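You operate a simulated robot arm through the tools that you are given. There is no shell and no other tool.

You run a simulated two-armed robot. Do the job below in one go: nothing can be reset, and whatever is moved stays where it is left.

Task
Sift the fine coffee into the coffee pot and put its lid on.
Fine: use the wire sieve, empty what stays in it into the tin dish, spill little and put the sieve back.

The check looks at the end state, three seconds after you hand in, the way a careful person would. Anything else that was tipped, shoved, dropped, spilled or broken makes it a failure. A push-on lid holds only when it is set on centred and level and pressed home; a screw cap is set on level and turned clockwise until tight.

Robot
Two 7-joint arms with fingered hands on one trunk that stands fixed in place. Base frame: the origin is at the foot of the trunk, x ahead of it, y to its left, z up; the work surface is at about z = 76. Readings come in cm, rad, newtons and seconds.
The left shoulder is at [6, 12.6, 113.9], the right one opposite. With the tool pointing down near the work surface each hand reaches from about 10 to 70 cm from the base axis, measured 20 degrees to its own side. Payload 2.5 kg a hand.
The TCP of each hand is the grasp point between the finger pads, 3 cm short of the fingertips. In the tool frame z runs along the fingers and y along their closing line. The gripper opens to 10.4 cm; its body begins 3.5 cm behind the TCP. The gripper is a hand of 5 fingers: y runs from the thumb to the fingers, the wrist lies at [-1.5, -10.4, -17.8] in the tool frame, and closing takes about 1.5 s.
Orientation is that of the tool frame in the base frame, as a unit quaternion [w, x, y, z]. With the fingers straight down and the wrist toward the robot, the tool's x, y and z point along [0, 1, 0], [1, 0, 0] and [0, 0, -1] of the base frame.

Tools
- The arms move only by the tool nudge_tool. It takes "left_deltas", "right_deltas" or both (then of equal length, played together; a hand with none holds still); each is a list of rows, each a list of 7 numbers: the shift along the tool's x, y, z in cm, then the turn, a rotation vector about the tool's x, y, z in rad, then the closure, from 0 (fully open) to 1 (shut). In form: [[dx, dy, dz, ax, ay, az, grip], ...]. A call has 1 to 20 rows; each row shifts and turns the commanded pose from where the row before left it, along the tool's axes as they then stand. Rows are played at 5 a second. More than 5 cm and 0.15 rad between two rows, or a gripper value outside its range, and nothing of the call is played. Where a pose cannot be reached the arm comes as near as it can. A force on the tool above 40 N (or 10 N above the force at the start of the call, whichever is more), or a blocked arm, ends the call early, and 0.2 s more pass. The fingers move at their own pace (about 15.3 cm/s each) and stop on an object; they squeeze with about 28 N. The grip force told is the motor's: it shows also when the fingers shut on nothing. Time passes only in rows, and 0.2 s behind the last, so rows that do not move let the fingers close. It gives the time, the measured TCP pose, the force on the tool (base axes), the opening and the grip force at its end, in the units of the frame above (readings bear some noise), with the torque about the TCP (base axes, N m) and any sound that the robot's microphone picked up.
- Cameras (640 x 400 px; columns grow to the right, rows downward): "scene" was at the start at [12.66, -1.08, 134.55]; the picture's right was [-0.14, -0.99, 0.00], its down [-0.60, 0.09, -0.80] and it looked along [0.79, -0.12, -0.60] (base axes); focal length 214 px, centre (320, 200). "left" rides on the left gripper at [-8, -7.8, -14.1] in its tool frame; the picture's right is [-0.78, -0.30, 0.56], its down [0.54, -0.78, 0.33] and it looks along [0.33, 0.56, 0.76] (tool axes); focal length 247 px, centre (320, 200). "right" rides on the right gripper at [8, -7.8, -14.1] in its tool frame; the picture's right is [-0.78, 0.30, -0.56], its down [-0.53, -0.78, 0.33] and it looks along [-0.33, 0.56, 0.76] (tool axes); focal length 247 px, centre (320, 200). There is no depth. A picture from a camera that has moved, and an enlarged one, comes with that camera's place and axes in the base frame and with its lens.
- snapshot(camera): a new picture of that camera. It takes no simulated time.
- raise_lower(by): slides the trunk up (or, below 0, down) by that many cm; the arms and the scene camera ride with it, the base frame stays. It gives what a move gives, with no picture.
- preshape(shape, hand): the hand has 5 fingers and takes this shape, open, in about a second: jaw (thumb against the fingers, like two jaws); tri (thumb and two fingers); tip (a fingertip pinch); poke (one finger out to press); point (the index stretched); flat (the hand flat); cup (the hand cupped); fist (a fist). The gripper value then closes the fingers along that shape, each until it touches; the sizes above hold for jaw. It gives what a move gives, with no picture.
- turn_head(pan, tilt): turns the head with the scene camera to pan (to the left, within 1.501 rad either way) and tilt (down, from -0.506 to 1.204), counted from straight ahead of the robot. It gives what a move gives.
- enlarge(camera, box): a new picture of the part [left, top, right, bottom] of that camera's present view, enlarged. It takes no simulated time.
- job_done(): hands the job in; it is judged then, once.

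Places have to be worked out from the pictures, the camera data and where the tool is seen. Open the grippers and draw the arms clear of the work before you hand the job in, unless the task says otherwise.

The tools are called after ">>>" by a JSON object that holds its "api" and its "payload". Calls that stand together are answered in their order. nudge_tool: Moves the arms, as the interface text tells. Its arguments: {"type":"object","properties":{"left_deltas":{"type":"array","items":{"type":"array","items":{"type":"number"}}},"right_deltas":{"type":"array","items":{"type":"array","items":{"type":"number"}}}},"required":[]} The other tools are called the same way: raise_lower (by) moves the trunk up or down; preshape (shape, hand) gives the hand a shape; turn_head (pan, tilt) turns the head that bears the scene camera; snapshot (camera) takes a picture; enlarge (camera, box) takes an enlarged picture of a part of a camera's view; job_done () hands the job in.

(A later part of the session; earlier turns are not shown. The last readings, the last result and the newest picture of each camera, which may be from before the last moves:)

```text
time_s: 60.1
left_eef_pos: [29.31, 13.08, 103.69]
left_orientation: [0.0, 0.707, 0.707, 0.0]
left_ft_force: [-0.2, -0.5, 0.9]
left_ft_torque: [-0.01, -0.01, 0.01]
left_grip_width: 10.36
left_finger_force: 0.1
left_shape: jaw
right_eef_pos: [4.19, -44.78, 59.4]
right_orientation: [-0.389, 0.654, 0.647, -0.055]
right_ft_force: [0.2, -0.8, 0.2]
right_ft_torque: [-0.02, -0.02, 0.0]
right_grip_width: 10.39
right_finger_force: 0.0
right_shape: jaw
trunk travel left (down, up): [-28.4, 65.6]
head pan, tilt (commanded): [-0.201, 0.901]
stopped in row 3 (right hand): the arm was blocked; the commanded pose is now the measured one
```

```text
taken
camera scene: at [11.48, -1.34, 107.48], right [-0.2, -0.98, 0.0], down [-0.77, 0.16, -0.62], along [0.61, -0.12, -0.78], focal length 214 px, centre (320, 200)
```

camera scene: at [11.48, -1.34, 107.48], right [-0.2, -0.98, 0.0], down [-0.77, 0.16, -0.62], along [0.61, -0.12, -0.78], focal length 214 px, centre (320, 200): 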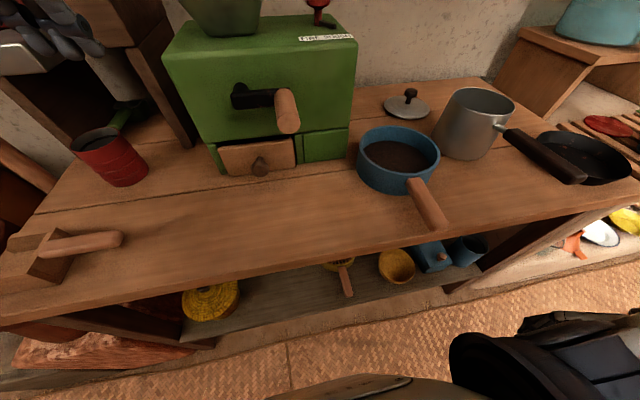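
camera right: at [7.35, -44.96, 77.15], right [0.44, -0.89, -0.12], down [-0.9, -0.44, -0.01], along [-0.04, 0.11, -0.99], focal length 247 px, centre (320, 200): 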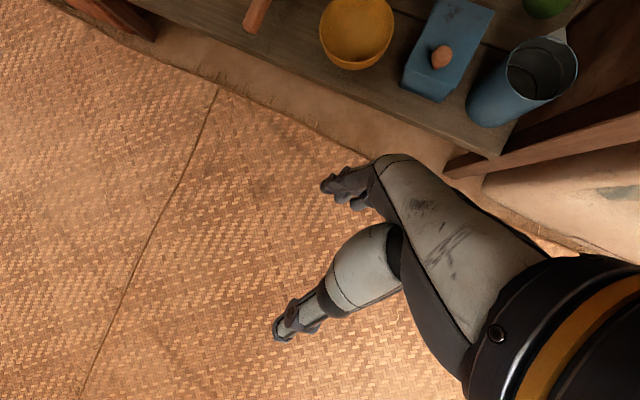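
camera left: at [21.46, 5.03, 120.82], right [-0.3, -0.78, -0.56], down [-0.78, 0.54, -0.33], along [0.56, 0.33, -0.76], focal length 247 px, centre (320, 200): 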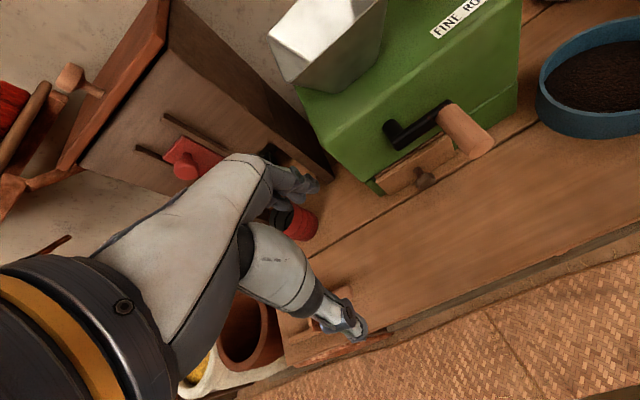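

The wrist limit stops that pitch. I lower the trunk 14 cm more, both hands clear, to see deeper beneath the table.

>>> {"api": "raise_lower", "payload": {"by": -14}}

>>> {"api": "turn_head", "payload": {"pan": -0.2, "tilt": 0.9}}

>>> {"api": "enlarge", "payload": {"camera": "scene", "box": [150, 200, 550, 400]}}

>>> {"api": "snapshot", "payload": {"camera": "right"}}

```text
time_s: 61.7
left_eef_pos: [29.35, 13.1, 89.64]
left_orientation: [0.0, 0.706, 0.708, 0.0]
left_ft_force: [0.1, 0.1, 0.2]
left_ft_torque: [0.03, 0.02, 0.02]
left_grip_width: 10.38
left_finger_force: 0.0
left_shape: jaw
right_eef_pos: [4.26, -44.89, 45.35]
right_orientation: [-0.388, 0.653, 0.648, -0.054]
right_ft_force: [0.0, 0.0, 1.0]
right_ft_torque: [0.0, -0.01, 0.01]
right_grip_width: 10.38
right_finger_force: 0.2
right_shape: jaw
trunk travel left (down, up): [-14.4, 79.6]
head pan, tilt (commanded): [-0.201, 0.901]
```

```text
time_s: 62.3
left_eef_pos: [29.32, 13.04, 89.78]
left_orientation: [0.001, 0.707, 0.707, 0.0]
left_ft_force: [0.3, -0.1, -0.2]
left_ft_torque: [0.02, -0.01, 0.0]
left_grip_width: 10.37
left_finger_force: 0.1
left_shape: jaw
right_eef_pos: [4.33, -44.79, 45.4]
right_orientation: [-0.388, 0.653, 0.648, -0.054]
right_ft_force: [-0.2, 0.0, 0.1]
right_ft_torque: [0.02, 0.01, 0.0]
right_grip_width: 10.42
right_finger_force: 0.1
right_shape: jaw
trunk travel left (down, up): [-14.4, 79.6]
head pan, tilt (commanded): [-0.201, 0.901]
```

```text
1.60 times, centred on (350, 300) of scene
camera zoom: at [11.46, -1.34, 93.48], right [-0.2, -0.98, 0.0], down [-0.77, 0.16, -0.62], along [0.61, -0.12, -0.78], focal length 343 px, centre (272, 40)
```

zoom: 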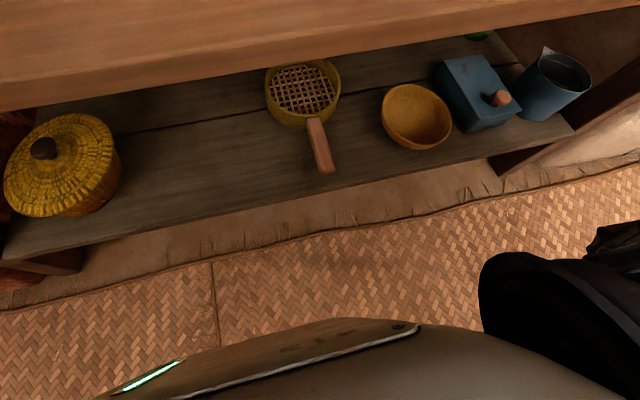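

```text
taken
camera right: at [7.37, -44.96, 63.13], right [0.44, -0.89, -0.12], down [-0.9, -0.44, -0.01], along [-0.04, 0.11, -0.99], focal length 247 px, centre (320, 200)
```

right: 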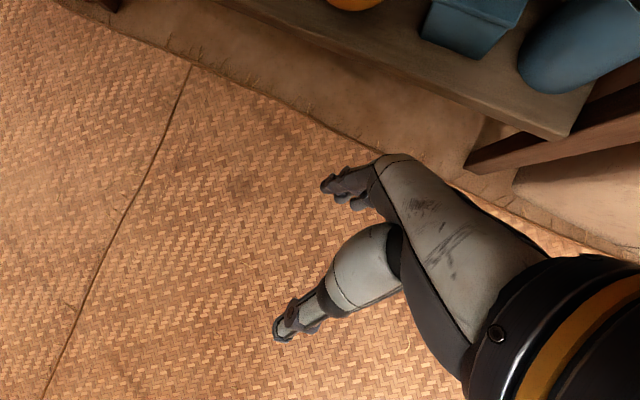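

The sieve (yellow rim, wooden handle, lattice mesh) is well seen now on the lower shelf. To see whether another sieve hides deeper, I raise the left hand a bit and lower the trunk another 13 cm.

>>> {"api": "nudge_tool", "payload": {"left_deltas": [[0, 0.5, -2, 0, 0, 0, 0], [0, 0.5, -2, 0, 0, 0, 0], [0, 0.5, -2, 0, 0, 0, 0], [0, 0.5, -2, 0, 0, 0, 0], [0, 0.5, -2, 0, 0, 0, 0], [0, 0, -2, 0, 0, 0, 0]]}}

>>> {"api": "raise_lower", "payload": {"by": -13}}

>>> {"api": "turn_head", "payload": {"pan": -0.2, "tilt": 0.75}}

>>> {"api": "snapshot", "payload": {"camera": "scene"}}

>>> {"api": "enlarge", "payload": {"camera": "scene", "box": [150, 200, 550, 400]}}

```text
time_s: 63.7
left_eef_pos: [31.72, 12.89, 101.61]
left_orientation: [0.001, 0.707, 0.707, 0.0]
left_ft_force: [0.3, 0.3, -0.3]
left_ft_torque: [-0.01, -0.01, 0.03]
left_grip_width: 10.37
left_finger_force: 0.0
left_shape: jaw
right_eef_pos: [4.22, -44.77, 45.32]
right_orientation: [-0.387, 0.654, 0.648, -0.053]
right_ft_force: [0.2, 0.5, 0.7]
right_ft_torque: [0.04, 0.0, 0.03]
right_grip_width: 10.39
right_finger_force: 0.1
right_shape: jaw
trunk travel left (down, up): [-14.4, 79.6]
head pan, tilt (commanded): [-0.201, 0.901]
```

```text
time_s: 65.3
left_eef_pos: [31.74, 12.99, 88.55]
left_orientation: [-0.001, 0.707, 0.707, 0.0]
left_ft_force: [0.1, -0.1, 0.6]
left_ft_torque: [0.0, 0.0, -0.01]
left_grip_width: 10.35
left_finger_force: 0.0
left_shape: jaw
right_eef_pos: [4.36, -44.68, 32.22]
right_orientation: [-0.387, 0.653, 0.648, -0.054]
right_ft_force: [0.1, -0.4, 0.1]
right_ft_torque: [0.02, -0.01, 0.0]
right_grip_width: 10.37
right_finger_force: 0.0
right_shape: jaw
trunk travel left (down, up): [-1.4, 92.6]
head pan, tilt (commanded): [-0.201, 0.901]
```

```text
time_s: 66.0
left_eef_pos: [31.59, 12.91, 88.64]
left_orientation: [0.001, 0.707, 0.708, 0.0]
left_ft_force: [0.5, -0.4, -0.2]
left_ft_torque: [0.01, 0.02, -0.02]
left_grip_width: 10.37
left_finger_force: 0.0
left_shape: jaw
right_eef_pos: [4.19, -44.96, 32.34]
right_orientation: [-0.388, 0.653, 0.648, -0.053]
right_ft_force: [0.2, -1.2, -0.9]
right_ft_torque: [0.02, 0.0, 0.0]
right_grip_width: 10.4
right_finger_force: 0.1
right_shape: jaw
trunk travel left (down, up): [-1.4, 92.6]
head pan, tilt (commanded): [-0.201, 0.75]
```

```text
taken
camera scene: at [12.18, -1.49, 81.67], right [-0.2, -0.98, 0.0], down [-0.67, 0.14, -0.73], along [0.72, -0.15, -0.68], focal length 214 px, centre (320, 200)
```

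scene: 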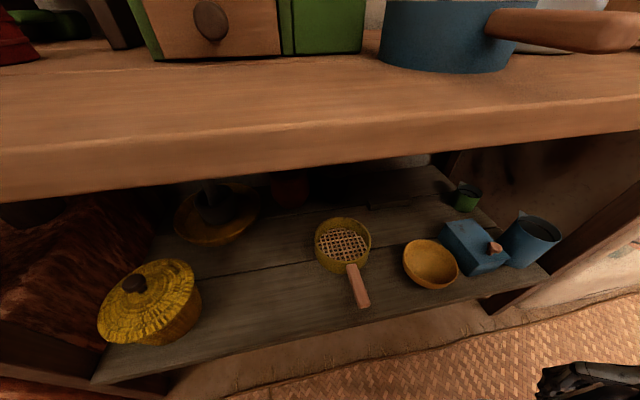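

```text
1.60 times, centred on (350, 300) of scene
camera zoom: at [12.18, -1.49, 81.67], right [-0.2, -0.98, 0.0], down [-0.67, 0.14, -0.73], along [0.72, -0.15, -0.68], focal length 343 px, centre (272, 40)
```

zoom: 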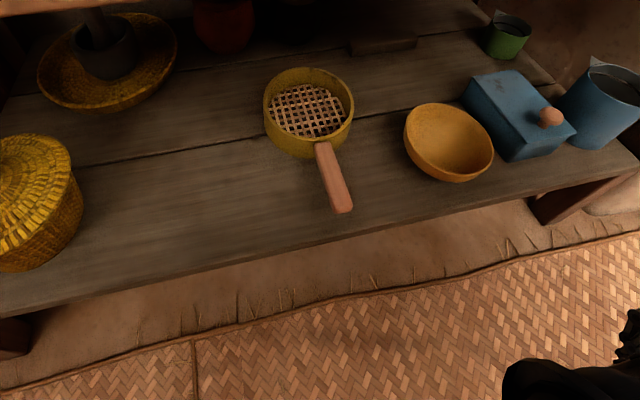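

The whole lower shelf is visible: the only sieve there has a tan lattice. The black-ringed thing with a green handle beneath the wooden bin might be a wire sieve, so I look at it from this low height.

>>> {"api": "turn_head", "payload": {"pan": 0.6, "tilt": 0.1}}

>>> {"api": "snapshot", "payload": {"camera": "scene"}}

>>> {"api": "raise_lower", "payload": {"by": 15}}

>>> {"api": "turn_head", "payload": {"pan": 0.5, "tilt": 0.3}}

>>> {"api": "snapshot", "payload": {"camera": "scene"}}

```text
time_s: 67.2
left_eef_pos: [31.78, 12.98, 88.56]
left_orientation: [0.001, 0.707, 0.707, 0.001]
left_ft_force: [-1.0, 0.1, -0.1]
left_ft_torque: [0.01, -0.02, 0.0]
left_grip_width: 10.35
left_finger_force: 0.1
left_shape: jaw
right_eef_pos: [4.34, -44.76, 32.35]
right_orientation: [-0.387, 0.653, 0.649, -0.054]
right_ft_force: [-0.2, 0.4, 0.1]
right_ft_torque: [0.01, 0.01, 0.01]
right_grip_width: 10.39
right_finger_force: 0.0
right_shape: jaw
trunk travel left (down, up): [-1.4, 92.6]
head pan, tilt (commanded): [0.6, 0.099]
```

```text
taken
camera scene: at [11.66, 5.36, 87.57], right [0.56, -0.83, 0.0], down [-0.08, -0.06, -0.99], along [0.82, 0.56, -0.1], focal length 214 px, centre (320, 200)
```

scene: 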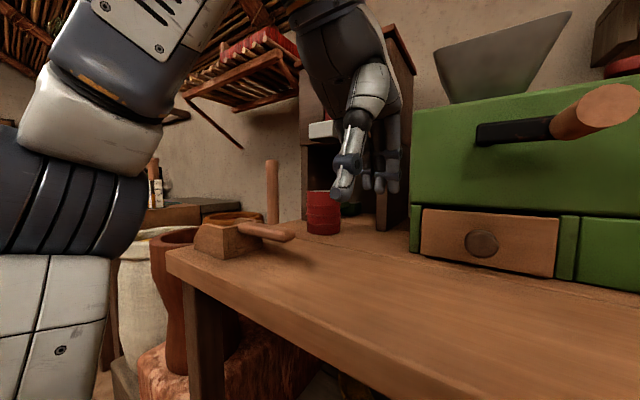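

```text
time_s: 68.9
left_eef_pos: [31.66, 12.89, 103.64]
left_orientation: [0.0, 0.707, 0.707, 0.0]
left_ft_force: [-0.5, 0.4, 0.7]
left_ft_torque: [0.0, 0.01, -0.01]
left_grip_width: 10.39
left_finger_force: 0.0
left_shape: jaw
right_eef_pos: [4.4, -44.83, 47.36]
right_orientation: [-0.387, 0.653, 0.649, -0.053]
right_ft_force: [1.3, -0.1, 0.3]
right_ft_torque: [0.0, 0.02, 0.0]
right_grip_width: 10.39
right_finger_force: 0.0
right_shape: jaw
trunk travel left (down, up): [-16.4, 77.6]
head pan, tilt (commanded): [0.6, 0.099]
```

```text
time_s: 69.6
left_eef_pos: [31.69, 12.96, 103.55]
left_orientation: [0.0, 0.707, 0.707, -0.001]
left_ft_force: [-0.1, 0.8, -0.4]
left_ft_torque: [-0.02, 0.0, -0.02]
left_grip_width: 10.36
left_finger_force: 0.1
left_shape: jaw
right_eef_pos: [4.28, -44.68, 47.39]
right_orientation: [-0.387, 0.653, 0.649, -0.054]
right_ft_force: [1.2, 0.4, 0.3]
right_ft_torque: [0.02, 0.02, 0.01]
right_grip_width: 10.4
right_finger_force: 0.2
right_shape: jaw
trunk travel left (down, up): [-16.4, 77.6]
head pan, tilt (commanded): [0.499, 0.3]
```

```text
taken
camera scene: at [12.26, 4.64, 100.71], right [0.48, -0.88, 0.0], down [-0.26, -0.14, -0.96], along [0.84, 0.46, -0.3], focal length 214 px, centre (320, 200)
```

scene: 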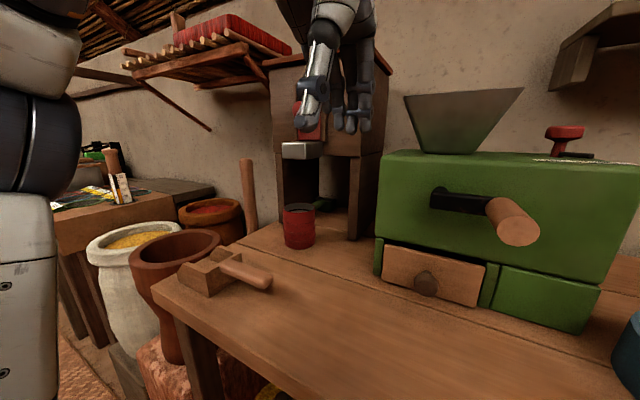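

I enlarge beneath the bin and the bin itself.

>>> {"api": "enlarge", "payload": {"camera": "scene", "box": [250, 120, 410, 270]}}

>>> {"api": "enlarge", "payload": {"camera": "left", "box": [0, 0, 640, 400]}}

>>> {"api": "turn_head", "payload": {"pan": -0.7, "tilt": 0.3}}

>>> {"api": "snapshot", "payload": {"camera": "scene"}}

```text
2.67 times, centred on (330, 195) of scene
camera zoom: at [12.26, 4.64, 100.71], right [0.48, -0.88, 0.0], down [-0.26, -0.14, -0.96], along [0.84, 0.46, -0.3], focal length 572 px, centre (293, 213)
```

zoom: 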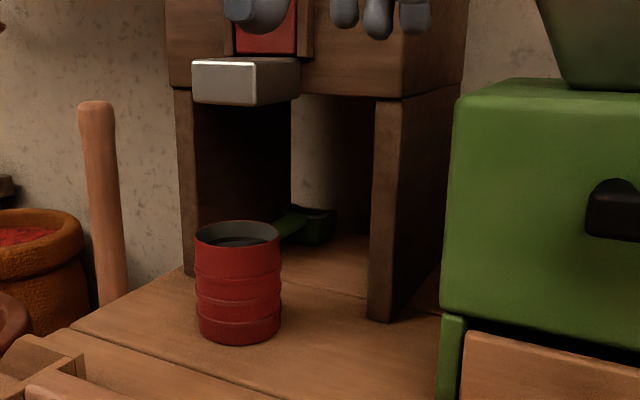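

```text
1.00 times, centred on (320, 200) of left (not enlarged: the box is as wide or as high as the picture)
camera zoom: at [23.88, 4.92, 117.75], right [-0.3, -0.78, -0.56], down [-0.78, 0.54, -0.33], along [0.56, 0.33, -0.76], focal length 247 px, centre (320, 200)
```

zoom: 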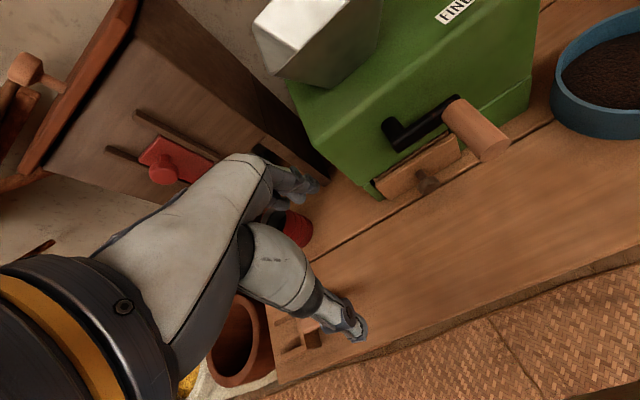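

```text
time_s: 71.0
left_eef_pos: [31.71, 13.03, 103.52]
left_orientation: [0.0, 0.707, 0.707, 0.0]
left_ft_force: [0.6, 0.3, 0.3]
left_ft_torque: [-0.02, 0.01, 0.01]
left_grip_width: 10.33
left_finger_force: 0.1
left_shape: jaw
right_eef_pos: [4.26, -44.71, 47.39]
right_orientation: [-0.387, 0.653, 0.649, -0.054]
right_ft_force: [-0.8, -0.2, 0.4]
right_ft_torque: [-0.01, 0.01, 0.0]
right_grip_width: 10.36
right_finger_force: 0.0
right_shape: jaw
trunk travel left (down, up): [-16.4, 77.6]
head pan, tilt (commanded): [-0.7, 0.3]
```

```text
taken
camera scene: at [11.2, -5.84, 100.71], right [-0.64, -0.77, 0.0], down [-0.23, 0.19, -0.96], along [0.73, -0.62, -0.3], focal length 214 px, centre (320, 200)
```

scene: 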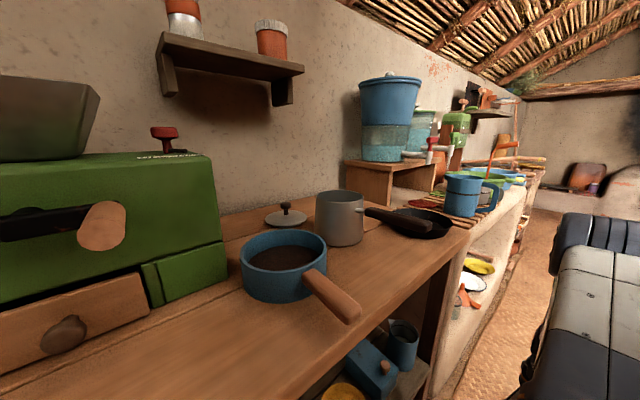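

The green thing is only a scoop, so the yellow-rimmed sieve on the lower shelf is the wire sieve, and the rusty dark dish on the table is the tin dish. I test whether the right wrist can turn toward a grasp pose (fingers forward-left-down, closing sideways) in the free space here.

>>> {"api": "nudge_tool", "payload": {"right_deltas": [[0, 0, 0, -0.054, -0.0656, -0.1213, 0], [0, 0, 0, -0.054, -0.0656, -0.1213, 0], [0, 0, 0, -0.054, -0.0656, -0.1213, 0], [0, 0, 0, -0.054, -0.0656, -0.1213, 0], [0, 0, 0, -0.054, -0.0656, -0.1213, 0], [0, 0, 0, -0.054, -0.0656, -0.1213, 0]]}}

>>> {"api": "turn_head", "payload": {"pan": -1.0, "tilt": 1.0}}

>>> {"api": "snapshot", "payload": {"camera": "scene"}}

>>> {"api": "snapshot", "payload": {"camera": "right"}}

```text
time_s: 72.1
left_eef_pos: [31.76, 12.99, 103.49]
left_orientation: [-0.001, 0.707, 0.708, 0.0]
left_ft_force: [-0.4, 0.4, 0.0]
left_ft_torque: [-0.02, -0.02, 0.0]
left_grip_width: 10.36
left_finger_force: 0.1
left_shape: jaw
right_eef_pos: [-0.5, -44.35, 48.12]
right_orientation: [-0.298, 0.502, 0.812, -0.01]
right_ft_force: [0.6, 0.4, 0.2]
right_ft_torque: [-0.01, 0.0, -0.02]
right_grip_width: 10.4
right_finger_force: 0.1
right_shape: jaw
trunk travel left (down, up): [-16.4, 77.6]
head pan, tilt (commanded): [-0.7, 0.3]
stopped in row 5 (right hand): the arm was blocked; the commanded pose is now the measured one
```

```text
time_s: 73.2
left_eef_pos: [31.7, 12.87, 103.55]
left_orientation: [-0.001, 0.707, 0.707, -0.001]
left_ft_force: [-0.5, 0.8, 0.5]
left_ft_torque: [-0.01, -0.03, 0.01]
left_grip_width: 10.34
left_finger_force: 0.0
left_shape: jaw
right_eef_pos: [-0.38, -44.46, 47.86]
right_orientation: [-0.296, 0.502, 0.813, -0.01]
right_ft_force: [-0.6, -0.1, -0.4]
right_ft_torque: [0.01, -0.02, 0.0]
right_grip_width: 10.41
right_finger_force: 0.0
right_shape: jaw
trunk travel left (down, up): [-16.4, 77.6]
head pan, tilt (commanded): [-1.0, 1.0]
```

```text
taken
camera scene: at [7.83, -5.7, 94.76], right [-0.84, -0.54, 0.0], down [-0.45, 0.71, -0.54], along [0.29, -0.46, -0.84], focal length 214 px, centre (320, 200)
```

scene: 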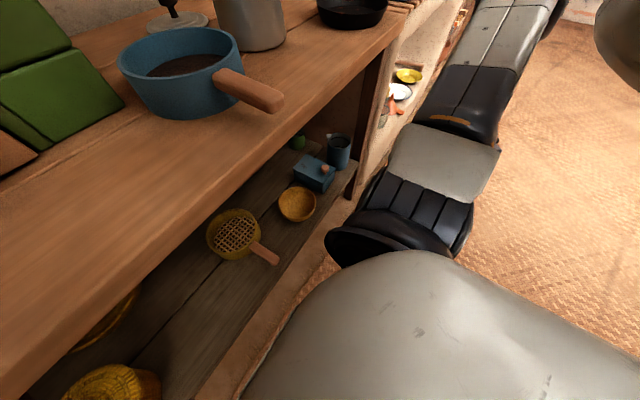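

```text
taken
camera right: at [-2.29, -45.69, 65.88], right [0.76, -0.65, 0.0], down [-0.62, -0.73, -0.28], along [0.18, 0.22, -0.96], focal length 247 px, centre (320, 200)
```

right: 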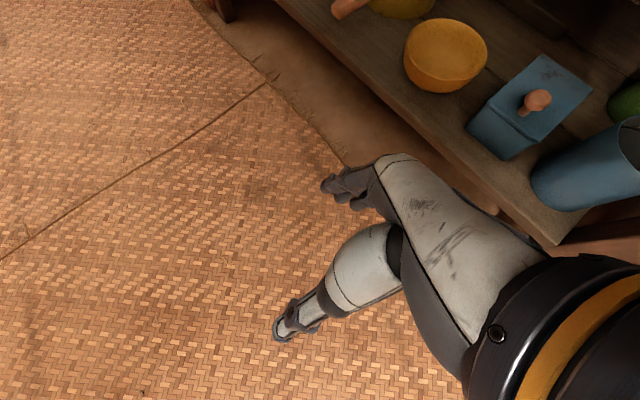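

The elbow is in a raised posture, which limits the wrist. I raise the trunk 40 cm and stretch the right arm downward beside the trunk so that the elbow drops to the side.

>>> {"api": "raise_lower", "payload": {"by": 40}}

>>> {"api": "nudge_tool", "payload": {"right_deltas": [[0.3, 0.6, 1.6, 0, 0, 0, 0], [0.3, 0.6, 1.6, 0, 0, 0, 0], [0.3, 0.6, 1.6, 0, 0, 0, 0], [0.3, 0.6, 1.6, 0, 0, 0, 0], [0.3, 0.6, 1.6, 0, 0, 0, 0], [0.3, 0.6, 1.6, 0, 0, 0, 0]]}}

>>> {"api": "turn_head", "payload": {"pan": -1.3, "tilt": 0.9}}

>>> {"api": "snapshot", "payload": {"camera": "scene"}}

```text
time_s: 77.0
left_eef_pos: [31.8, 13.01, 143.6]
left_orientation: [0.0, 0.707, 0.707, 0.0]
left_ft_force: [-0.3, 0.7, -0.6]
left_ft_torque: [-0.02, -0.02, -0.01]
left_grip_width: 10.39
left_finger_force: 0.0
left_shape: jaw
right_eef_pos: [-0.31, -44.35, 87.93]
right_orientation: [-0.297, 0.501, 0.813, -0.008]
right_ft_force: [-0.4, 0.9, 0.3]
right_ft_torque: [-0.01, -0.03, 0.0]
right_grip_width: 10.38
right_finger_force: 0.0
right_shape: jaw
trunk travel left (down, up): [-56.4, 37.6]
head pan, tilt (commanded): [-1.0, 1.0]
```

```text
time_s: 78.4
left_eef_pos: [31.72, 12.94, 143.55]
left_orientation: [0.0, 0.707, 0.707, -0.001]
left_ft_force: [0.1, 0.1, -0.5]
left_ft_torque: [-0.01, -0.01, -0.05]
left_grip_width: 10.38
left_finger_force: 0.0
left_shape: jaw
right_eef_pos: [-2.58, -38.49, 79.76]
right_orientation: [-0.293, 0.502, 0.813, -0.009]
right_ft_force: [1.0, 0.6, 0.0]
right_ft_torque: [-0.04, 0.01, 0.02]
right_grip_width: 10.39
right_finger_force: 0.2
right_shape: jaw
trunk travel left (down, up): [-56.4, 37.6]
head pan, tilt (commanded): [-1.0, 1.0]
```

```text
time_s: 79.2
left_eef_pos: [31.65, 12.97, 143.7]
left_orientation: [0.001, 0.707, 0.707, 0.0]
left_ft_force: [0.3, -0.3, -0.3]
left_ft_torque: [0.02, -0.02, 0.04]
left_grip_width: 10.36
left_finger_force: 0.1
left_shape: jaw
right_eef_pos: [-2.5, -38.51, 79.82]
right_orientation: [-0.293, 0.502, 0.813, -0.009]
right_ft_force: [-0.3, 0.7, 1.0]
right_ft_torque: [-0.02, 0.01, -0.01]
right_grip_width: 10.4
right_finger_force: 0.0
right_shape: jaw
trunk travel left (down, up): [-56.4, 37.6]
head pan, tilt (commanded): [-1.3, 0.901]
```

```text
taken
camera scene: at [6.08, -7.1, 135.48], right [-0.96, -0.27, 0.0], down [-0.21, 0.76, -0.62], along [0.17, -0.6, -0.78], focal length 214 px, centre (320, 200)
```

scene: 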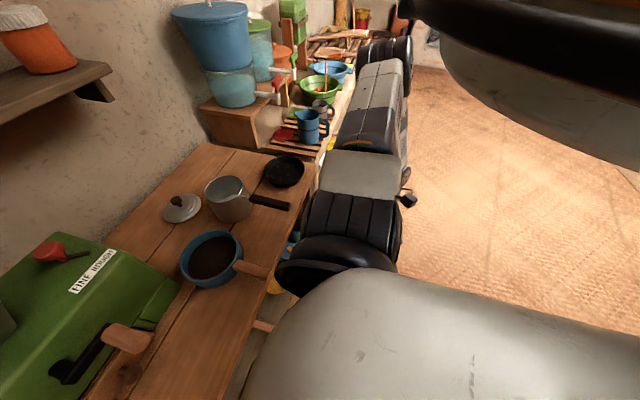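

Translation down works now. I continue stretching the right arm down beside the trunk.

>>> {"api": "nudge_tool", "payload": {"right_deltas": [[-1.08, 0.95, 1.45, 0, 0, 0, 0], [-1.08, 0.95, 1.45, 0, 0, 0, 0], [-1.08, 0.95, 1.45, 0, 0, 0, 0], [-1.08, 0.95, 1.45, 0, 0, 0, 0], [-1.08, 0.95, 1.45, 0, 0, 0, 0], [-1.08, 0.95, 1.45, 0, 0, 0, 0], [-1.08, 0.95, 1.45, 0, 0, 0, 0], [-1.08, 0.95, 1.45, 0, 0, 0, 0], [-1.08, 0.95, 1.45, 0, 0, 0, 0], [-1.08, 0.95, 1.45, 0, 0, 0, 0]]}}

>>> {"api": "snapshot", "payload": {"camera": "scene"}}

>>> {"api": "snapshot", "payload": {"camera": "right"}}

```text
time_s: 81.4
left_eef_pos: [31.74, 12.88, 143.63]
left_orientation: [0.0, 0.707, 0.708, 0.0]
left_ft_force: [-0.6, 0.0, -0.6]
left_ft_torque: [-0.03, -0.03, -0.07]
left_grip_width: 10.37
left_finger_force: 0.1
left_shape: jaw
right_eef_pos: [1.67, -38.76, 59.87]
right_orientation: [-0.293, 0.503, 0.813, -0.009]
right_ft_force: [0.7, 0.0, -0.1]
right_ft_torque: [-0.02, -0.01, 0.01]
right_grip_width: 10.4
right_finger_force: 0.0
right_shape: jaw
trunk travel left (down, up): [-56.4, 37.6]
head pan, tilt (commanded): [-1.3, 0.901]
```

```text
taken
camera scene: at [6.08, -7.11, 135.48], right [-0.96, -0.27, 0.0], down [-0.21, 0.76, -0.62], along [0.17, -0.6, -0.78], focal length 214 px, centre (320, 200)
```

scene: 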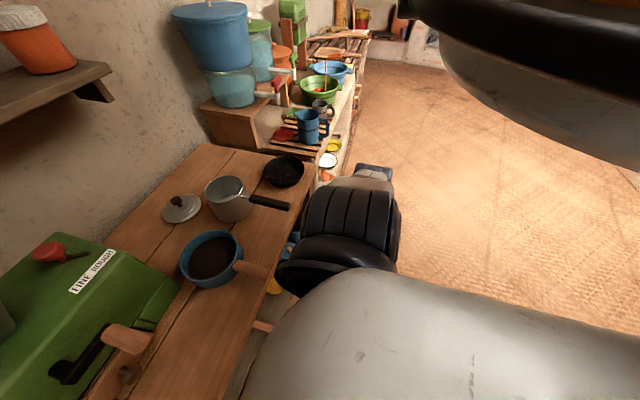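

```text
taken
camera right: at [-0.39, -40.0, 77.74], right [0.76, -0.65, 0.01], down [-0.62, -0.73, -0.28], along [0.19, 0.21, -0.96], focal length 247 px, centre (320, 200)
```

right: 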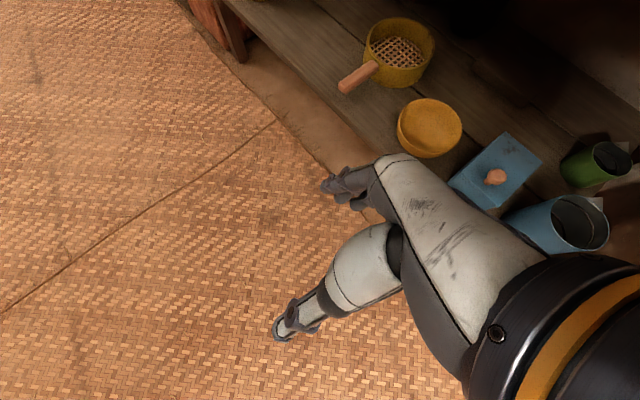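

The arm now hangs with a lowered elbow and the right camera sees the sieve well. I rotate the hand toward the grasp orientation (fingers forward-left-down).

>>> {"api": "nudge_tool", "payload": {"right_deltas": [[0, 0, 0, -0.0565, -0.0723, -0.1118, 0], [0, 0, 0, -0.0565, -0.0723, -0.1118, 0], [0, 0, 0, -0.0565, -0.0723, -0.1118, 0], [0, 0, 0, -0.0565, -0.0723, -0.1118, 0], [0, 0, 0, -0.0565, -0.0723, -0.1118, 0], [0, 0, 0, -0.0565, -0.0723, -0.1118, 0]]}}

>>> {"api": "snapshot", "payload": {"camera": "right"}}

```text
time_s: 82.8
left_eef_pos: [31.69, 12.92, 143.53]
left_orientation: [0.001, 0.707, 0.707, -0.001]
left_ft_force: [0.2, -0.3, 0.3]
left_ft_torque: [0.0, -0.01, 0.02]
left_grip_width: 10.37
left_finger_force: 0.0
left_shape: jaw
right_eef_pos: [1.79, -37.23, 60.93]
right_orientation: [-0.013, 0.236, 0.965, 0.116]
right_ft_force: [-0.5, -0.1, -0.1]
right_ft_torque: [0.03, 0.01, -0.01]
right_grip_width: 10.39
right_finger_force: 0.1
right_shape: jaw
right hand out of reach, approached as far as the arm can: row 5, 6
trunk travel left (down, up): [-56.4, 37.6]
head pan, tilt (commanded): [-1.3, 0.901]
```

```text
taken
camera right: at [-9.28, -43.57, 73.69], right [0.81, -0.22, 0.54], down [0.13, -0.83, -0.54], along [0.57, 0.5, -0.65], focal length 247 px, centre (320, 200)
```

right: 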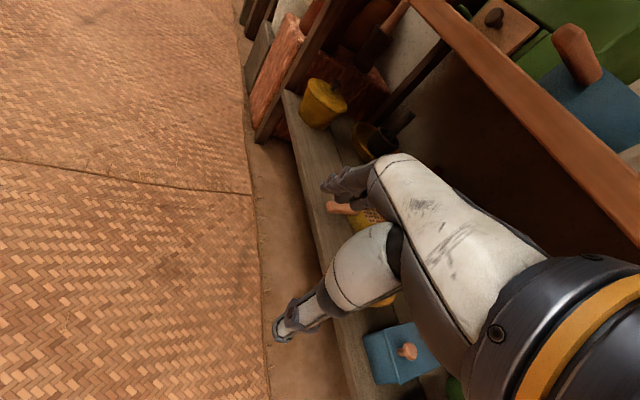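

The hand reached the sideways-closing yaw. I lower the trunk 14 cm to give the arm bend, then check the sieve in the right camera.

>>> {"api": "raise_lower", "payload": {"by": -14}}

>>> {"api": "nudge_tool", "payload": {"right_deltas": [[0, 0, -1.5, 0, 0, 0, 0], [-0.7, 0.5, -1.5, 0, 0, 0, 0], [-1.4, 0.8, -1.5, 0, 0, 0, 0], [-1.4, 0.8, -1.5, 0, 0, 0, 0], [-1.4, 0.8, -1.5, 0, 0, 0, 0], [-1.4, 0.8, -1.5, 0, 0, 0, 0]]}}

>>> {"api": "snapshot", "payload": {"camera": "right"}}

>>> {"api": "turn_head", "payload": {"pan": -0.6, "tilt": 1.1}}

>>> {"api": "snapshot", "payload": {"camera": "scene"}}

```text
time_s: 84.5
left_eef_pos: [31.8, 12.99, 129.58]
left_orientation: [0.001, 0.707, 0.708, -0.001]
left_ft_force: [0.8, 0.3, 0.5]
left_ft_torque: [0.01, 0.02, 0.0]
left_grip_width: 10.38
left_finger_force: 0.1
left_shape: jaw
right_eef_pos: [1.76, -37.3, 46.84]
right_orientation: [-0.015, 0.237, 0.965, 0.115]
right_ft_force: [0.5, -0.5, 0.5]
right_ft_torque: [-0.02, 0.0, 0.01]
right_grip_width: 10.4
right_finger_force: 0.0
right_shape: jaw
trunk travel left (down, up): [-42.4, 51.6]
head pan, tilt (commanded): [-1.3, 0.901]
```

```text
time_s: 85.9
left_eef_pos: [31.7, 12.9, 129.44]
left_orientation: [0.0, 0.707, 0.707, 0.0]
left_ft_force: [0.7, 0.4, 0.1]
left_ft_torque: [0.02, 0.0, 0.01]
left_grip_width: 10.38
left_finger_force: 0.0
left_shape: jaw
right_eef_pos: [8.95, -38.86, 55.96]
right_orientation: [-0.016, 0.237, 0.965, 0.115]
right_ft_force: [0.7, -1.1, 0.0]
right_ft_torque: [0.02, -0.01, 0.02]
right_grip_width: 10.36
right_finger_force: 0.1
right_shape: jaw
trunk travel left (down, up): [-42.4, 51.6]
head pan, tilt (commanded): [-1.3, 0.901]
```

```text
taken
camera right: at [-2.16, -45.2, 68.76], right [0.81, -0.23, 0.54], down [0.12, -0.84, -0.54], along [0.57, 0.5, -0.65], focal length 247 px, centre (320, 200)
```

right: 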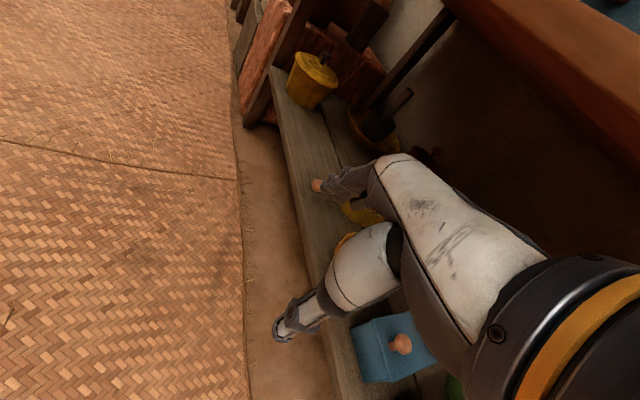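

```text
time_s: 86.9
left_eef_pos: [31.74, 12.95, 129.52]
left_orientation: [0.0, 0.707, 0.707, 0.001]
left_ft_force: [0.5, 0.0, 0.1]
left_ft_torque: [-0.02, 0.01, -0.02]
left_grip_width: 10.36
left_finger_force: 0.0
left_shape: jaw
right_eef_pos: [8.85, -38.92, 56.06]
right_orientation: [-0.015, 0.238, 0.964, 0.115]
right_ft_force: [-0.6, 0.5, -0.2]
right_ft_torque: [-0.03, 0.01, 0.0]
right_grip_width: 10.39
right_finger_force: 0.1
right_shape: jaw
trunk travel left (down, up): [-42.4, 51.6]
head pan, tilt (commanded): [-0.6, 1.1]
```

```text
taken
camera scene: at [9.27, -3.41, 120.1], right [-0.57, -0.82, 0.0], down [-0.73, 0.5, -0.45], along [0.37, -0.26, -0.89], focal length 214 px, centre (320, 200)
```

scene: 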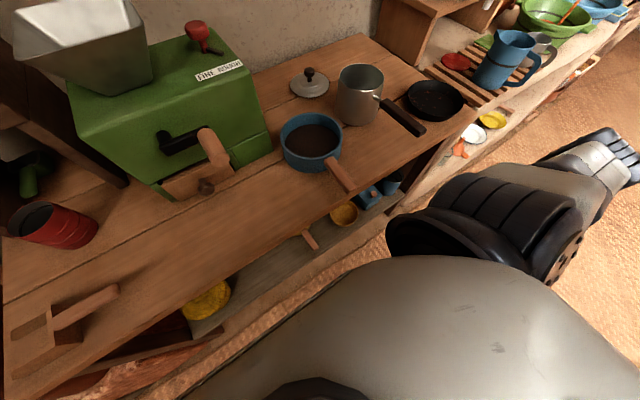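

The right arm moves freely now. I turn the hand to point forward-down with closing line across the sieve handle, while moving forward to x about 18.

>>> {"api": "nudge_tool", "payload": {"right_deltas": [[-1.3, 0.65, 0.1, -0.008, -0.106, -0.084, 0], [-1.28, 0.5, 0.25, -0.008, -0.106, -0.084, 0], [-1.26, 0.4, 0.4, -0.008, -0.106, -0.084, 0], [-1.24, 0.25, 0.6, -0.008, -0.106, -0.084, 0], [-1.22, 0.1, 0.75, -0.008, -0.106, -0.084, 0], [-1.2, 0, 0.9, -0.008, -0.106, -0.084, 0], [0, 0, 0, 0, 0, 0, 0]]}}

>>> {"api": "snapshot", "payload": {"camera": "right"}}

>>> {"api": "snapshot", "payload": {"camera": "scene"}}

```text
time_s: 88.5
left_eef_pos: [31.69, 12.87, 129.64]
left_orientation: [0.001, 0.707, 0.707, 0.001]
left_ft_force: [-0.1, -0.4, -0.8]
left_ft_torque: [0.02, 0.03, -0.02]
left_grip_width: 10.37
left_finger_force: 0.0
left_shape: jaw
right_eef_pos: [17.37, -39.27, 55.32]
right_orientation: [0.318, 0.017, 0.946, 0.059]
right_ft_force: [0.2, -0.4, -0.1]
right_ft_torque: [0.03, 0.01, 0.04]
right_grip_width: 10.38
right_finger_force: 0.1
right_shape: jaw
trunk travel left (down, up): [-42.4, 51.6]
head pan, tilt (commanded): [-0.6, 1.1]
```

```text
taken
camera right: at [2.46, -47.9, 60.65], right [0.28, 0.18, 0.94], down [0.63, -0.77, -0.04], along [0.72, 0.6, -0.33], focal length 247 px, centre (320, 200)
```

right: 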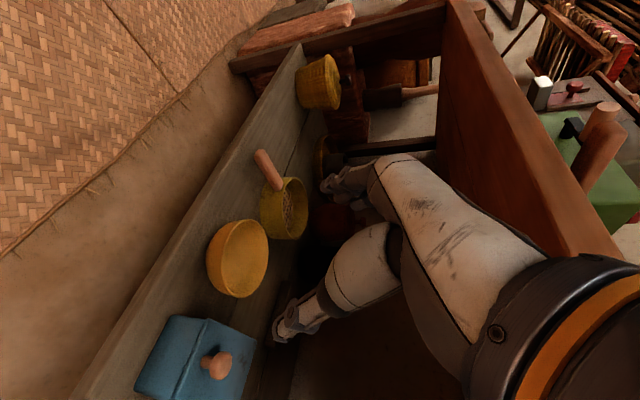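

```text
taken
camera scene: at [9.27, -3.4, 120.09], right [-0.57, -0.82, 0.0], down [-0.73, 0.5, -0.45], along [0.37, -0.26, -0.89], focal length 214 px, centre (320, 200)
```

scene: 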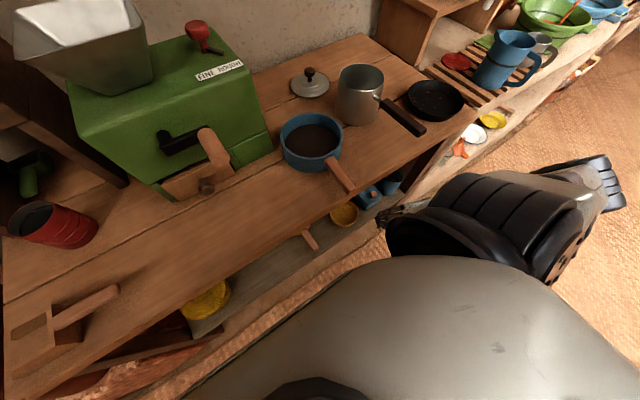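

Triangulating the two views: the sieve handle runs from about [28, -14.4, 34] to x=37, rim centre about [45, -14.4, 35], shelf at z about 30; the ochre bowl spans y -27 to -40. I move the open right hand sideways to in front of the handle.

>>> {"api": "nudge_tool", "payload": {"right_deltas": [[0.24, 2.0, 0.69, 0, 0, 0, 0], [0.24, 2.0, 0.69, 0, 0, 0, 0], [0.24, 2.0, 0.69, 0, 0, 0, 0], [0.24, 2.0, 0.69, 0, 0, 0, 0], [0.24, 2.0, 0.69, 0, 0, 0, 0], [0.24, 2.0, 0.69, 0, 0, 0, 0], [0.24, 2.0, 0.69, 0, 0, 0, 0], [0.24, 2.0, 0.69, 0, 0, 0, 0], [0.24, 2.0, 0.69, 0, 0, 0, 0], [0.24, 2.0, 0.69, 0, 0, 0, 0], [0.24, 2.0, 0.69, 0, 0, 0, 0], [0.24, 2.0, 0.69, 0, 0, 0, 0]]}}

>>> {"api": "snapshot", "payload": {"camera": "right"}}

>>> {"api": "turn_head", "payload": {"pan": -0.3, "tilt": 1.2}}

>>> {"api": "snapshot", "payload": {"camera": "scene"}}

```text
time_s: 91.1
left_eef_pos: [31.79, 12.89, 129.63]
left_orientation: [-0.001, 0.707, 0.708, 0.0]
left_ft_force: [-0.5, -0.9, -1.3]
left_ft_torque: [0.01, -0.03, -0.02]
left_grip_width: 10.39
left_finger_force: 0.0
left_shape: jaw
right_eef_pos: [19.9, -14.55, 49.63]
right_orientation: [0.318, 0.017, 0.946, 0.059]
right_ft_force: [-0.3, 0.2, -0.2]
right_ft_torque: [-0.03, 0.02, -0.03]
right_grip_width: 10.41
right_finger_force: 0.0
right_shape: jaw
trunk travel left (down, up): [-42.4, 51.6]
head pan, tilt (commanded): [-0.6, 1.1]
```

```text
taken
camera right: at [5.05, -23.0, 55.2], right [0.28, 0.18, 0.94], down [0.63, -0.78, -0.04], along [0.72, 0.6, -0.33], focal length 247 px, centre (320, 200)
```

right: 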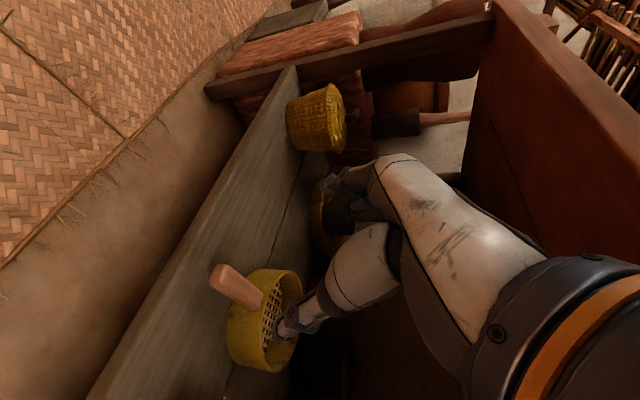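

```text
time_s: 91.9
left_eef_pos: [31.63, 12.91, 129.68]
left_orientation: [-0.001, 0.707, 0.707, -0.001]
left_ft_force: [-0.3, 0.6, -0.4]
left_ft_torque: [-0.02, -0.01, -0.01]
left_grip_width: 10.38
left_finger_force: 0.1
left_shape: jaw
right_eef_pos: [19.89, -14.48, 49.74]
right_orientation: [0.318, 0.017, 0.946, 0.059]
right_ft_force: [0.2, -0.4, -0.2]
right_ft_torque: [0.0, -0.02, 0.0]
right_grip_width: 10.38
right_finger_force: 0.1
right_shape: jaw
trunk travel left (down, up): [-42.4, 51.6]
head pan, tilt (commanded): [-0.3, 1.201]
```

```text
taken
camera scene: at [9.4, -1.49, 119.5], right [-0.3, -0.95, 0.0], down [-0.89, 0.28, -0.36], along [0.35, -0.11, -0.93], focal length 214 px, centre (320, 200)
```

scene: 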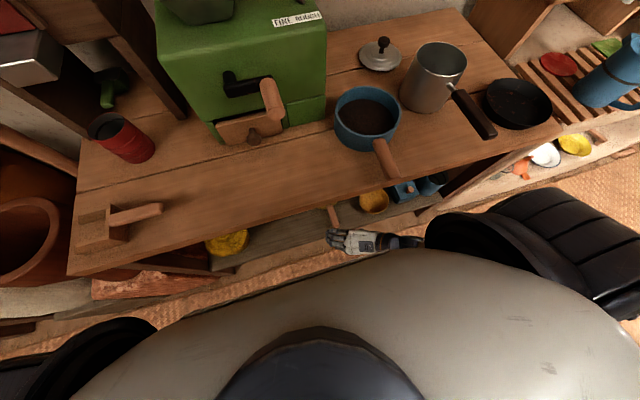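

The handle runs from [27.8, -15, 34.6] to [38, -14.2, 34.5]. I advance along the finger direction, stopping about 7 cm short.

>>> {"api": "nudge_tool", "payload": {"right_deltas": [[-0.08, -0.3, 2.0, 0, 0, 0, 0], [-0.08, -0.3, 2.0, 0, 0, 0, 0], [-0.08, -0.3, 2.0, 0, 0, 0, 0], [-0.08, -0.3, 2.0, 0, 0, 0, 0], [-0.08, -0.3, 2.0, 0, 0, 0, 0], [-0.08, -0.3, 2.0, 0, 0, 0, 0]]}}

>>> {"api": "snapshot", "payload": {"camera": "right"}}

>>> {"api": "enlarge", "payload": {"camera": "scene", "box": [250, 160, 450, 270]}}

```text
time_s: 93.3
left_eef_pos: [31.72, 12.9, 129.48]
left_orientation: [0.0, 0.707, 0.707, 0.0]
left_ft_force: [0.8, -0.1, -1.0]
left_ft_torque: [-0.04, -0.01, 0.02]
left_grip_width: 10.37
left_finger_force: 0.1
left_shape: jaw
right_eef_pos: [27.54, -14.98, 40.52]
right_orientation: [0.317, 0.017, 0.946, 0.058]
right_ft_force: [0.4, 0.8, 0.4]
right_ft_torque: [0.02, 0.0, -0.03]
right_grip_width: 10.38
right_finger_force: 0.1
right_shape: jaw
trunk travel left (down, up): [-42.4, 51.6]
head pan, tilt (commanded): [-0.3, 1.201]
```

```text
taken
camera right: at [12.75, -23.57, 45.99], right [0.28, 0.18, 0.94], down [0.63, -0.78, -0.04], along [0.72, 0.6, -0.33], focal length 247 px, centre (320, 200)
```

right: 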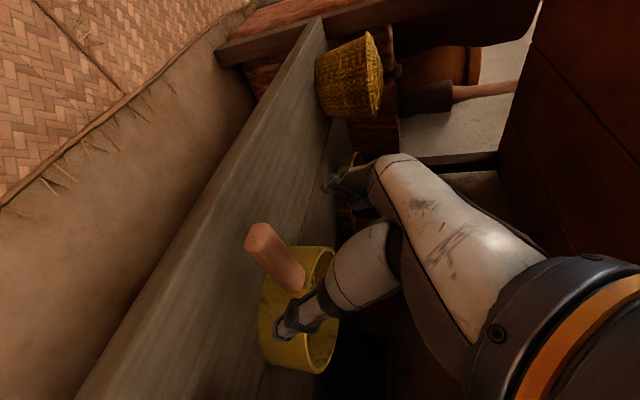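

```text
3.20 times, centred on (350, 215) of scene
camera zoom: at [9.4, -1.49, 119.5], right [-0.3, -0.96, 0.0], down [-0.89, 0.28, -0.36], along [0.35, -0.11, -0.93], focal length 686 px, centre (224, 152)
```

zoom: 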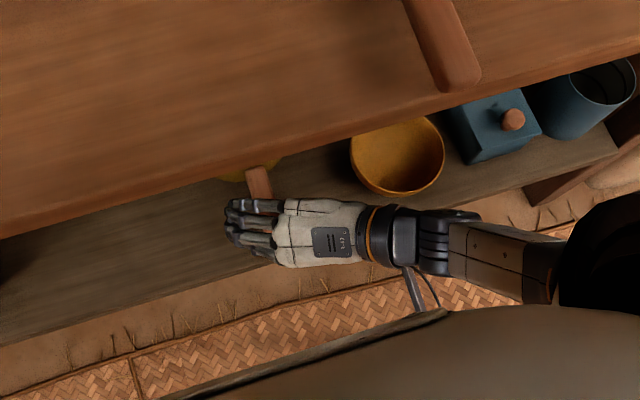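

The hand is lined up above the handle with fingers left and thumb right. I advance the last 7.5 cm along the finger axis.

>>> {"api": "nudge_tool", "payload": {"right_deltas": [[0.02, -0.04, 1.5, 0, 0, 0, 0], [0.02, -0.04, 1.5, 0, 0, 0, 0], [0.02, -0.04, 1.5, 0, 0, 0, 0], [0.02, -0.04, 1.5, 0, 0, 0, 0], [0.01, -0.02, 1.3, 0, 0, 0, 0]]}}

>>> {"api": "snapshot", "payload": {"camera": "right"}}

>>> {"api": "enlarge", "payload": {"camera": "scene", "box": [250, 160, 450, 270]}}

```text
time_s: 94.5
left_eef_pos: [31.71, 12.88, 129.56]
left_orientation: [0.0, 0.707, 0.707, 0.0]
left_ft_force: [0.4, -0.1, 0.1]
left_ft_torque: [0.04, 0.01, 0.02]
left_grip_width: 10.36
left_finger_force: 0.0
left_shape: jaw
right_eef_pos: [28.93, -14.86, 38.64]
right_orientation: [0.318, 0.018, 0.946, 0.059]
right_ft_force: [-0.8, 0.4, -0.3]
right_ft_torque: [0.03, -0.02, 0.0]
right_grip_width: 10.37
right_finger_force: 0.1
right_shape: jaw
right hand out of reach, approached as far as the arm can: row 2, 3, 4, 5
trunk travel left (down, up): [-42.4, 51.6]
head pan, tilt (commanded): [-0.3, 1.201]
```

```text
taken
camera right: at [14.11, -23.44, 44.18], right [0.28, 0.18, 0.94], down [0.63, -0.78, -0.04], along [0.72, 0.6, -0.33], focal length 247 px, centre (320, 200)
```

right: 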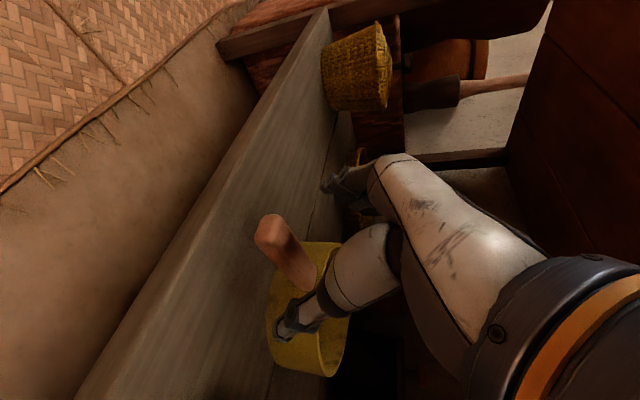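

```text
3.20 times, centred on (350, 215) of scene
camera zoom: at [9.4, -1.49, 119.5], right [-0.3, -0.96, 0.0], down [-0.89, 0.28, -0.36], along [0.35, -0.11, -0.93], focal length 686 px, centre (224, 152)
```

zoom: 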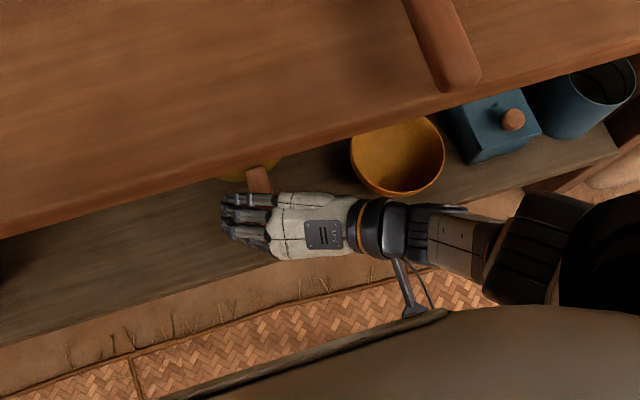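

The arm is at full stretch. I raise the hand 6 cm in z and lower the trunk 9 cm to gain reach.

>>> {"api": "nudge_tool", "payload": {"right_deltas": [[-0.9, 0.18, -1.2, 0, 0, 0, 0], [-0.9, 0.18, -1.2, 0, 0, 0, 0], [-0.9, 0.18, -1.2, 0, 0, 0, 0], [-0.9, 0.18, -1.2, 0, 0, 0, 0]]}}

>>> {"api": "raise_lower", "payload": {"by": -5}}

>>> {"api": "snapshot", "payload": {"camera": "right"}}

```text
time_s: 95.5
left_eef_pos: [31.62, 12.84, 129.66]
left_orientation: [0.0, 0.707, 0.707, 0.0]
left_ft_force: [0.7, -0.2, 0.4]
left_ft_torque: [0.01, -0.01, 0.01]
left_grip_width: 10.37
left_finger_force: 0.1
left_shape: jaw
right_eef_pos: [28.79, -14.8, 44.6]
right_orientation: [0.317, 0.017, 0.947, 0.058]
right_ft_force: [-0.1, -0.2, 0.2]
right_ft_torque: [-0.03, -0.02, 0.0]
right_grip_width: 10.37
right_finger_force: 0.1
right_shape: jaw
trunk travel left (down, up): [-42.4, 51.6]
head pan, tilt (commanded): [-0.3, 1.201]
```

```text
time_s: 96.5
left_eef_pos: [31.66, 12.88, 124.71]
left_orientation: [0.0, 0.707, 0.708, 0.001]
left_ft_force: [0.2, 0.5, -0.3]
left_ft_torque: [0.03, -0.02, 0.01]
left_grip_width: 10.38
left_finger_force: 0.0
left_shape: jaw
right_eef_pos: [28.78, -14.74, 39.66]
right_orientation: [0.318, 0.018, 0.946, 0.058]
right_ft_force: [0.3, -0.3, -0.8]
right_ft_torque: [0.02, -0.02, 0.02]
right_grip_width: 10.38
right_finger_force: 0.0
right_shape: jaw
trunk travel left (down, up): [-37.4, 56.6]
head pan, tilt (commanded): [-0.3, 1.201]
```

```text
taken
camera right: at [14.01, -23.35, 45.04], right [0.28, 0.18, 0.94], down [0.63, -0.78, -0.04], along [0.72, 0.6, -0.33], focal length 247 px, centre (320, 200)
```

right: 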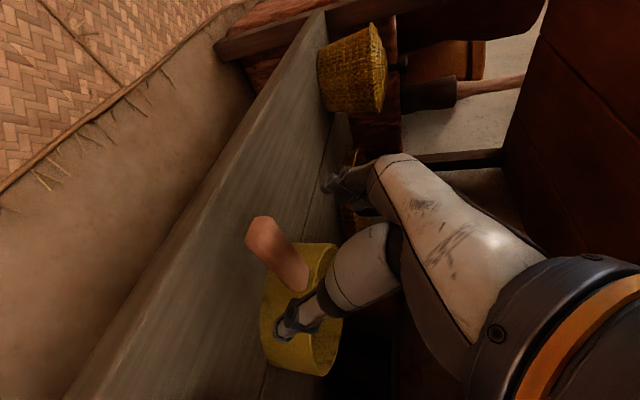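

Still near the reach limit, so I raise the hand 5 cm and lower the trunk 6 cm more, then advance onto the handle.

>>> {"api": "nudge_tool", "payload": {"right_deltas": [[-0.9, 0.18, -1.2, 0, 0, 0, 0], [-0.9, 0.18, -1.2, 0, 0, 0, 0], [-0.9, 0.18, -1.2, 0, 0, 0, 0], [-0.6, 0.12, -0.8, 0, 0, 0, 0]]}}

>>> {"api": "raise_lower", "payload": {"by": -6}}

>>> {"api": "nudge_tool", "payload": {"right_deltas": [[0.0, 0.0, 1.4, 0, 0, 0, 0], [0.0, 0.0, 1.4, 0, 0, 0, 0], [0.0, 0.0, 1.2, 0, 0, 0, 0]]}}

>>> {"api": "snapshot", "payload": {"camera": "right"}}

```text
time_s: 97.5
left_eef_pos: [31.72, 12.85, 124.54]
left_orientation: [0.0, 0.707, 0.707, 0.0]
left_ft_force: [-0.3, -0.2, -0.7]
left_ft_torque: [0.04, 0.02, -0.03]
left_grip_width: 10.37
left_finger_force: 0.0
left_shape: jaw
right_eef_pos: [28.75, -14.9, 45.18]
right_orientation: [0.318, 0.018, 0.946, 0.059]
right_ft_force: [0.9, -0.1, -0.2]
right_ft_torque: [0.01, -0.03, 0.0]
right_grip_width: 10.39
right_finger_force: 0.1
right_shape: jaw
trunk travel left (down, up): [-37.4, 56.6]
head pan, tilt (commanded): [-0.3, 1.201]
```

```text
time_s: 98.5
left_eef_pos: [31.83, 13.0, 118.65]
left_orientation: [0.0, 0.707, 0.707, 0.0]
left_ft_force: [-0.7, -0.9, 0.9]
left_ft_torque: [-0.02, -0.01, -0.01]
left_grip_width: 10.36
left_finger_force: 0.0
left_shape: jaw
right_eef_pos: [28.99, -14.81, 39.03]
right_orientation: [0.319, 0.018, 0.946, 0.058]
right_ft_force: [-0.4, -0.2, 0.1]
right_ft_torque: [0.03, -0.01, -0.01]
right_grip_width: 10.41
right_finger_force: 0.0
right_shape: jaw
trunk travel left (down, up): [-31.4, 62.6]
head pan, tilt (commanded): [-0.3, 1.201]
```

```text
time_s: 99.2
left_eef_pos: [31.79, 12.94, 118.54]
left_orientation: [0.0, 0.707, 0.707, 0.0]
left_ft_force: [0.2, -0.4, 0.0]
left_ft_torque: [0.0, 0.06, -0.01]
left_grip_width: 10.36
left_finger_force: 0.1
left_shape: jaw
right_eef_pos: [31.22, -14.36, 35.88]
right_orientation: [0.319, 0.018, 0.946, 0.06]
right_ft_force: [-0.4, 0.5, 0.3]
right_ft_torque: [0.0, -0.01, 0.02]
right_grip_width: 10.39
right_finger_force: 0.0
right_shape: jaw
trunk travel left (down, up): [-31.4, 62.6]
head pan, tilt (commanded): [-0.3, 1.201]
```

```text
taken
camera right: at [16.44, -22.99, 41.39], right [0.28, 0.18, 0.94], down [0.63, -0.78, -0.04], along [0.72, 0.6, -0.33], focal length 247 px, centre (320, 200)
```

right: 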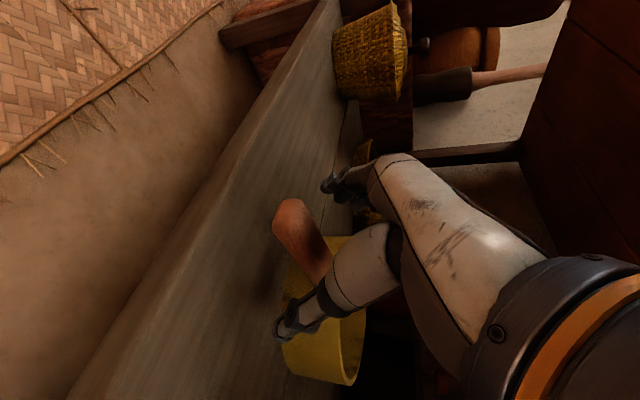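

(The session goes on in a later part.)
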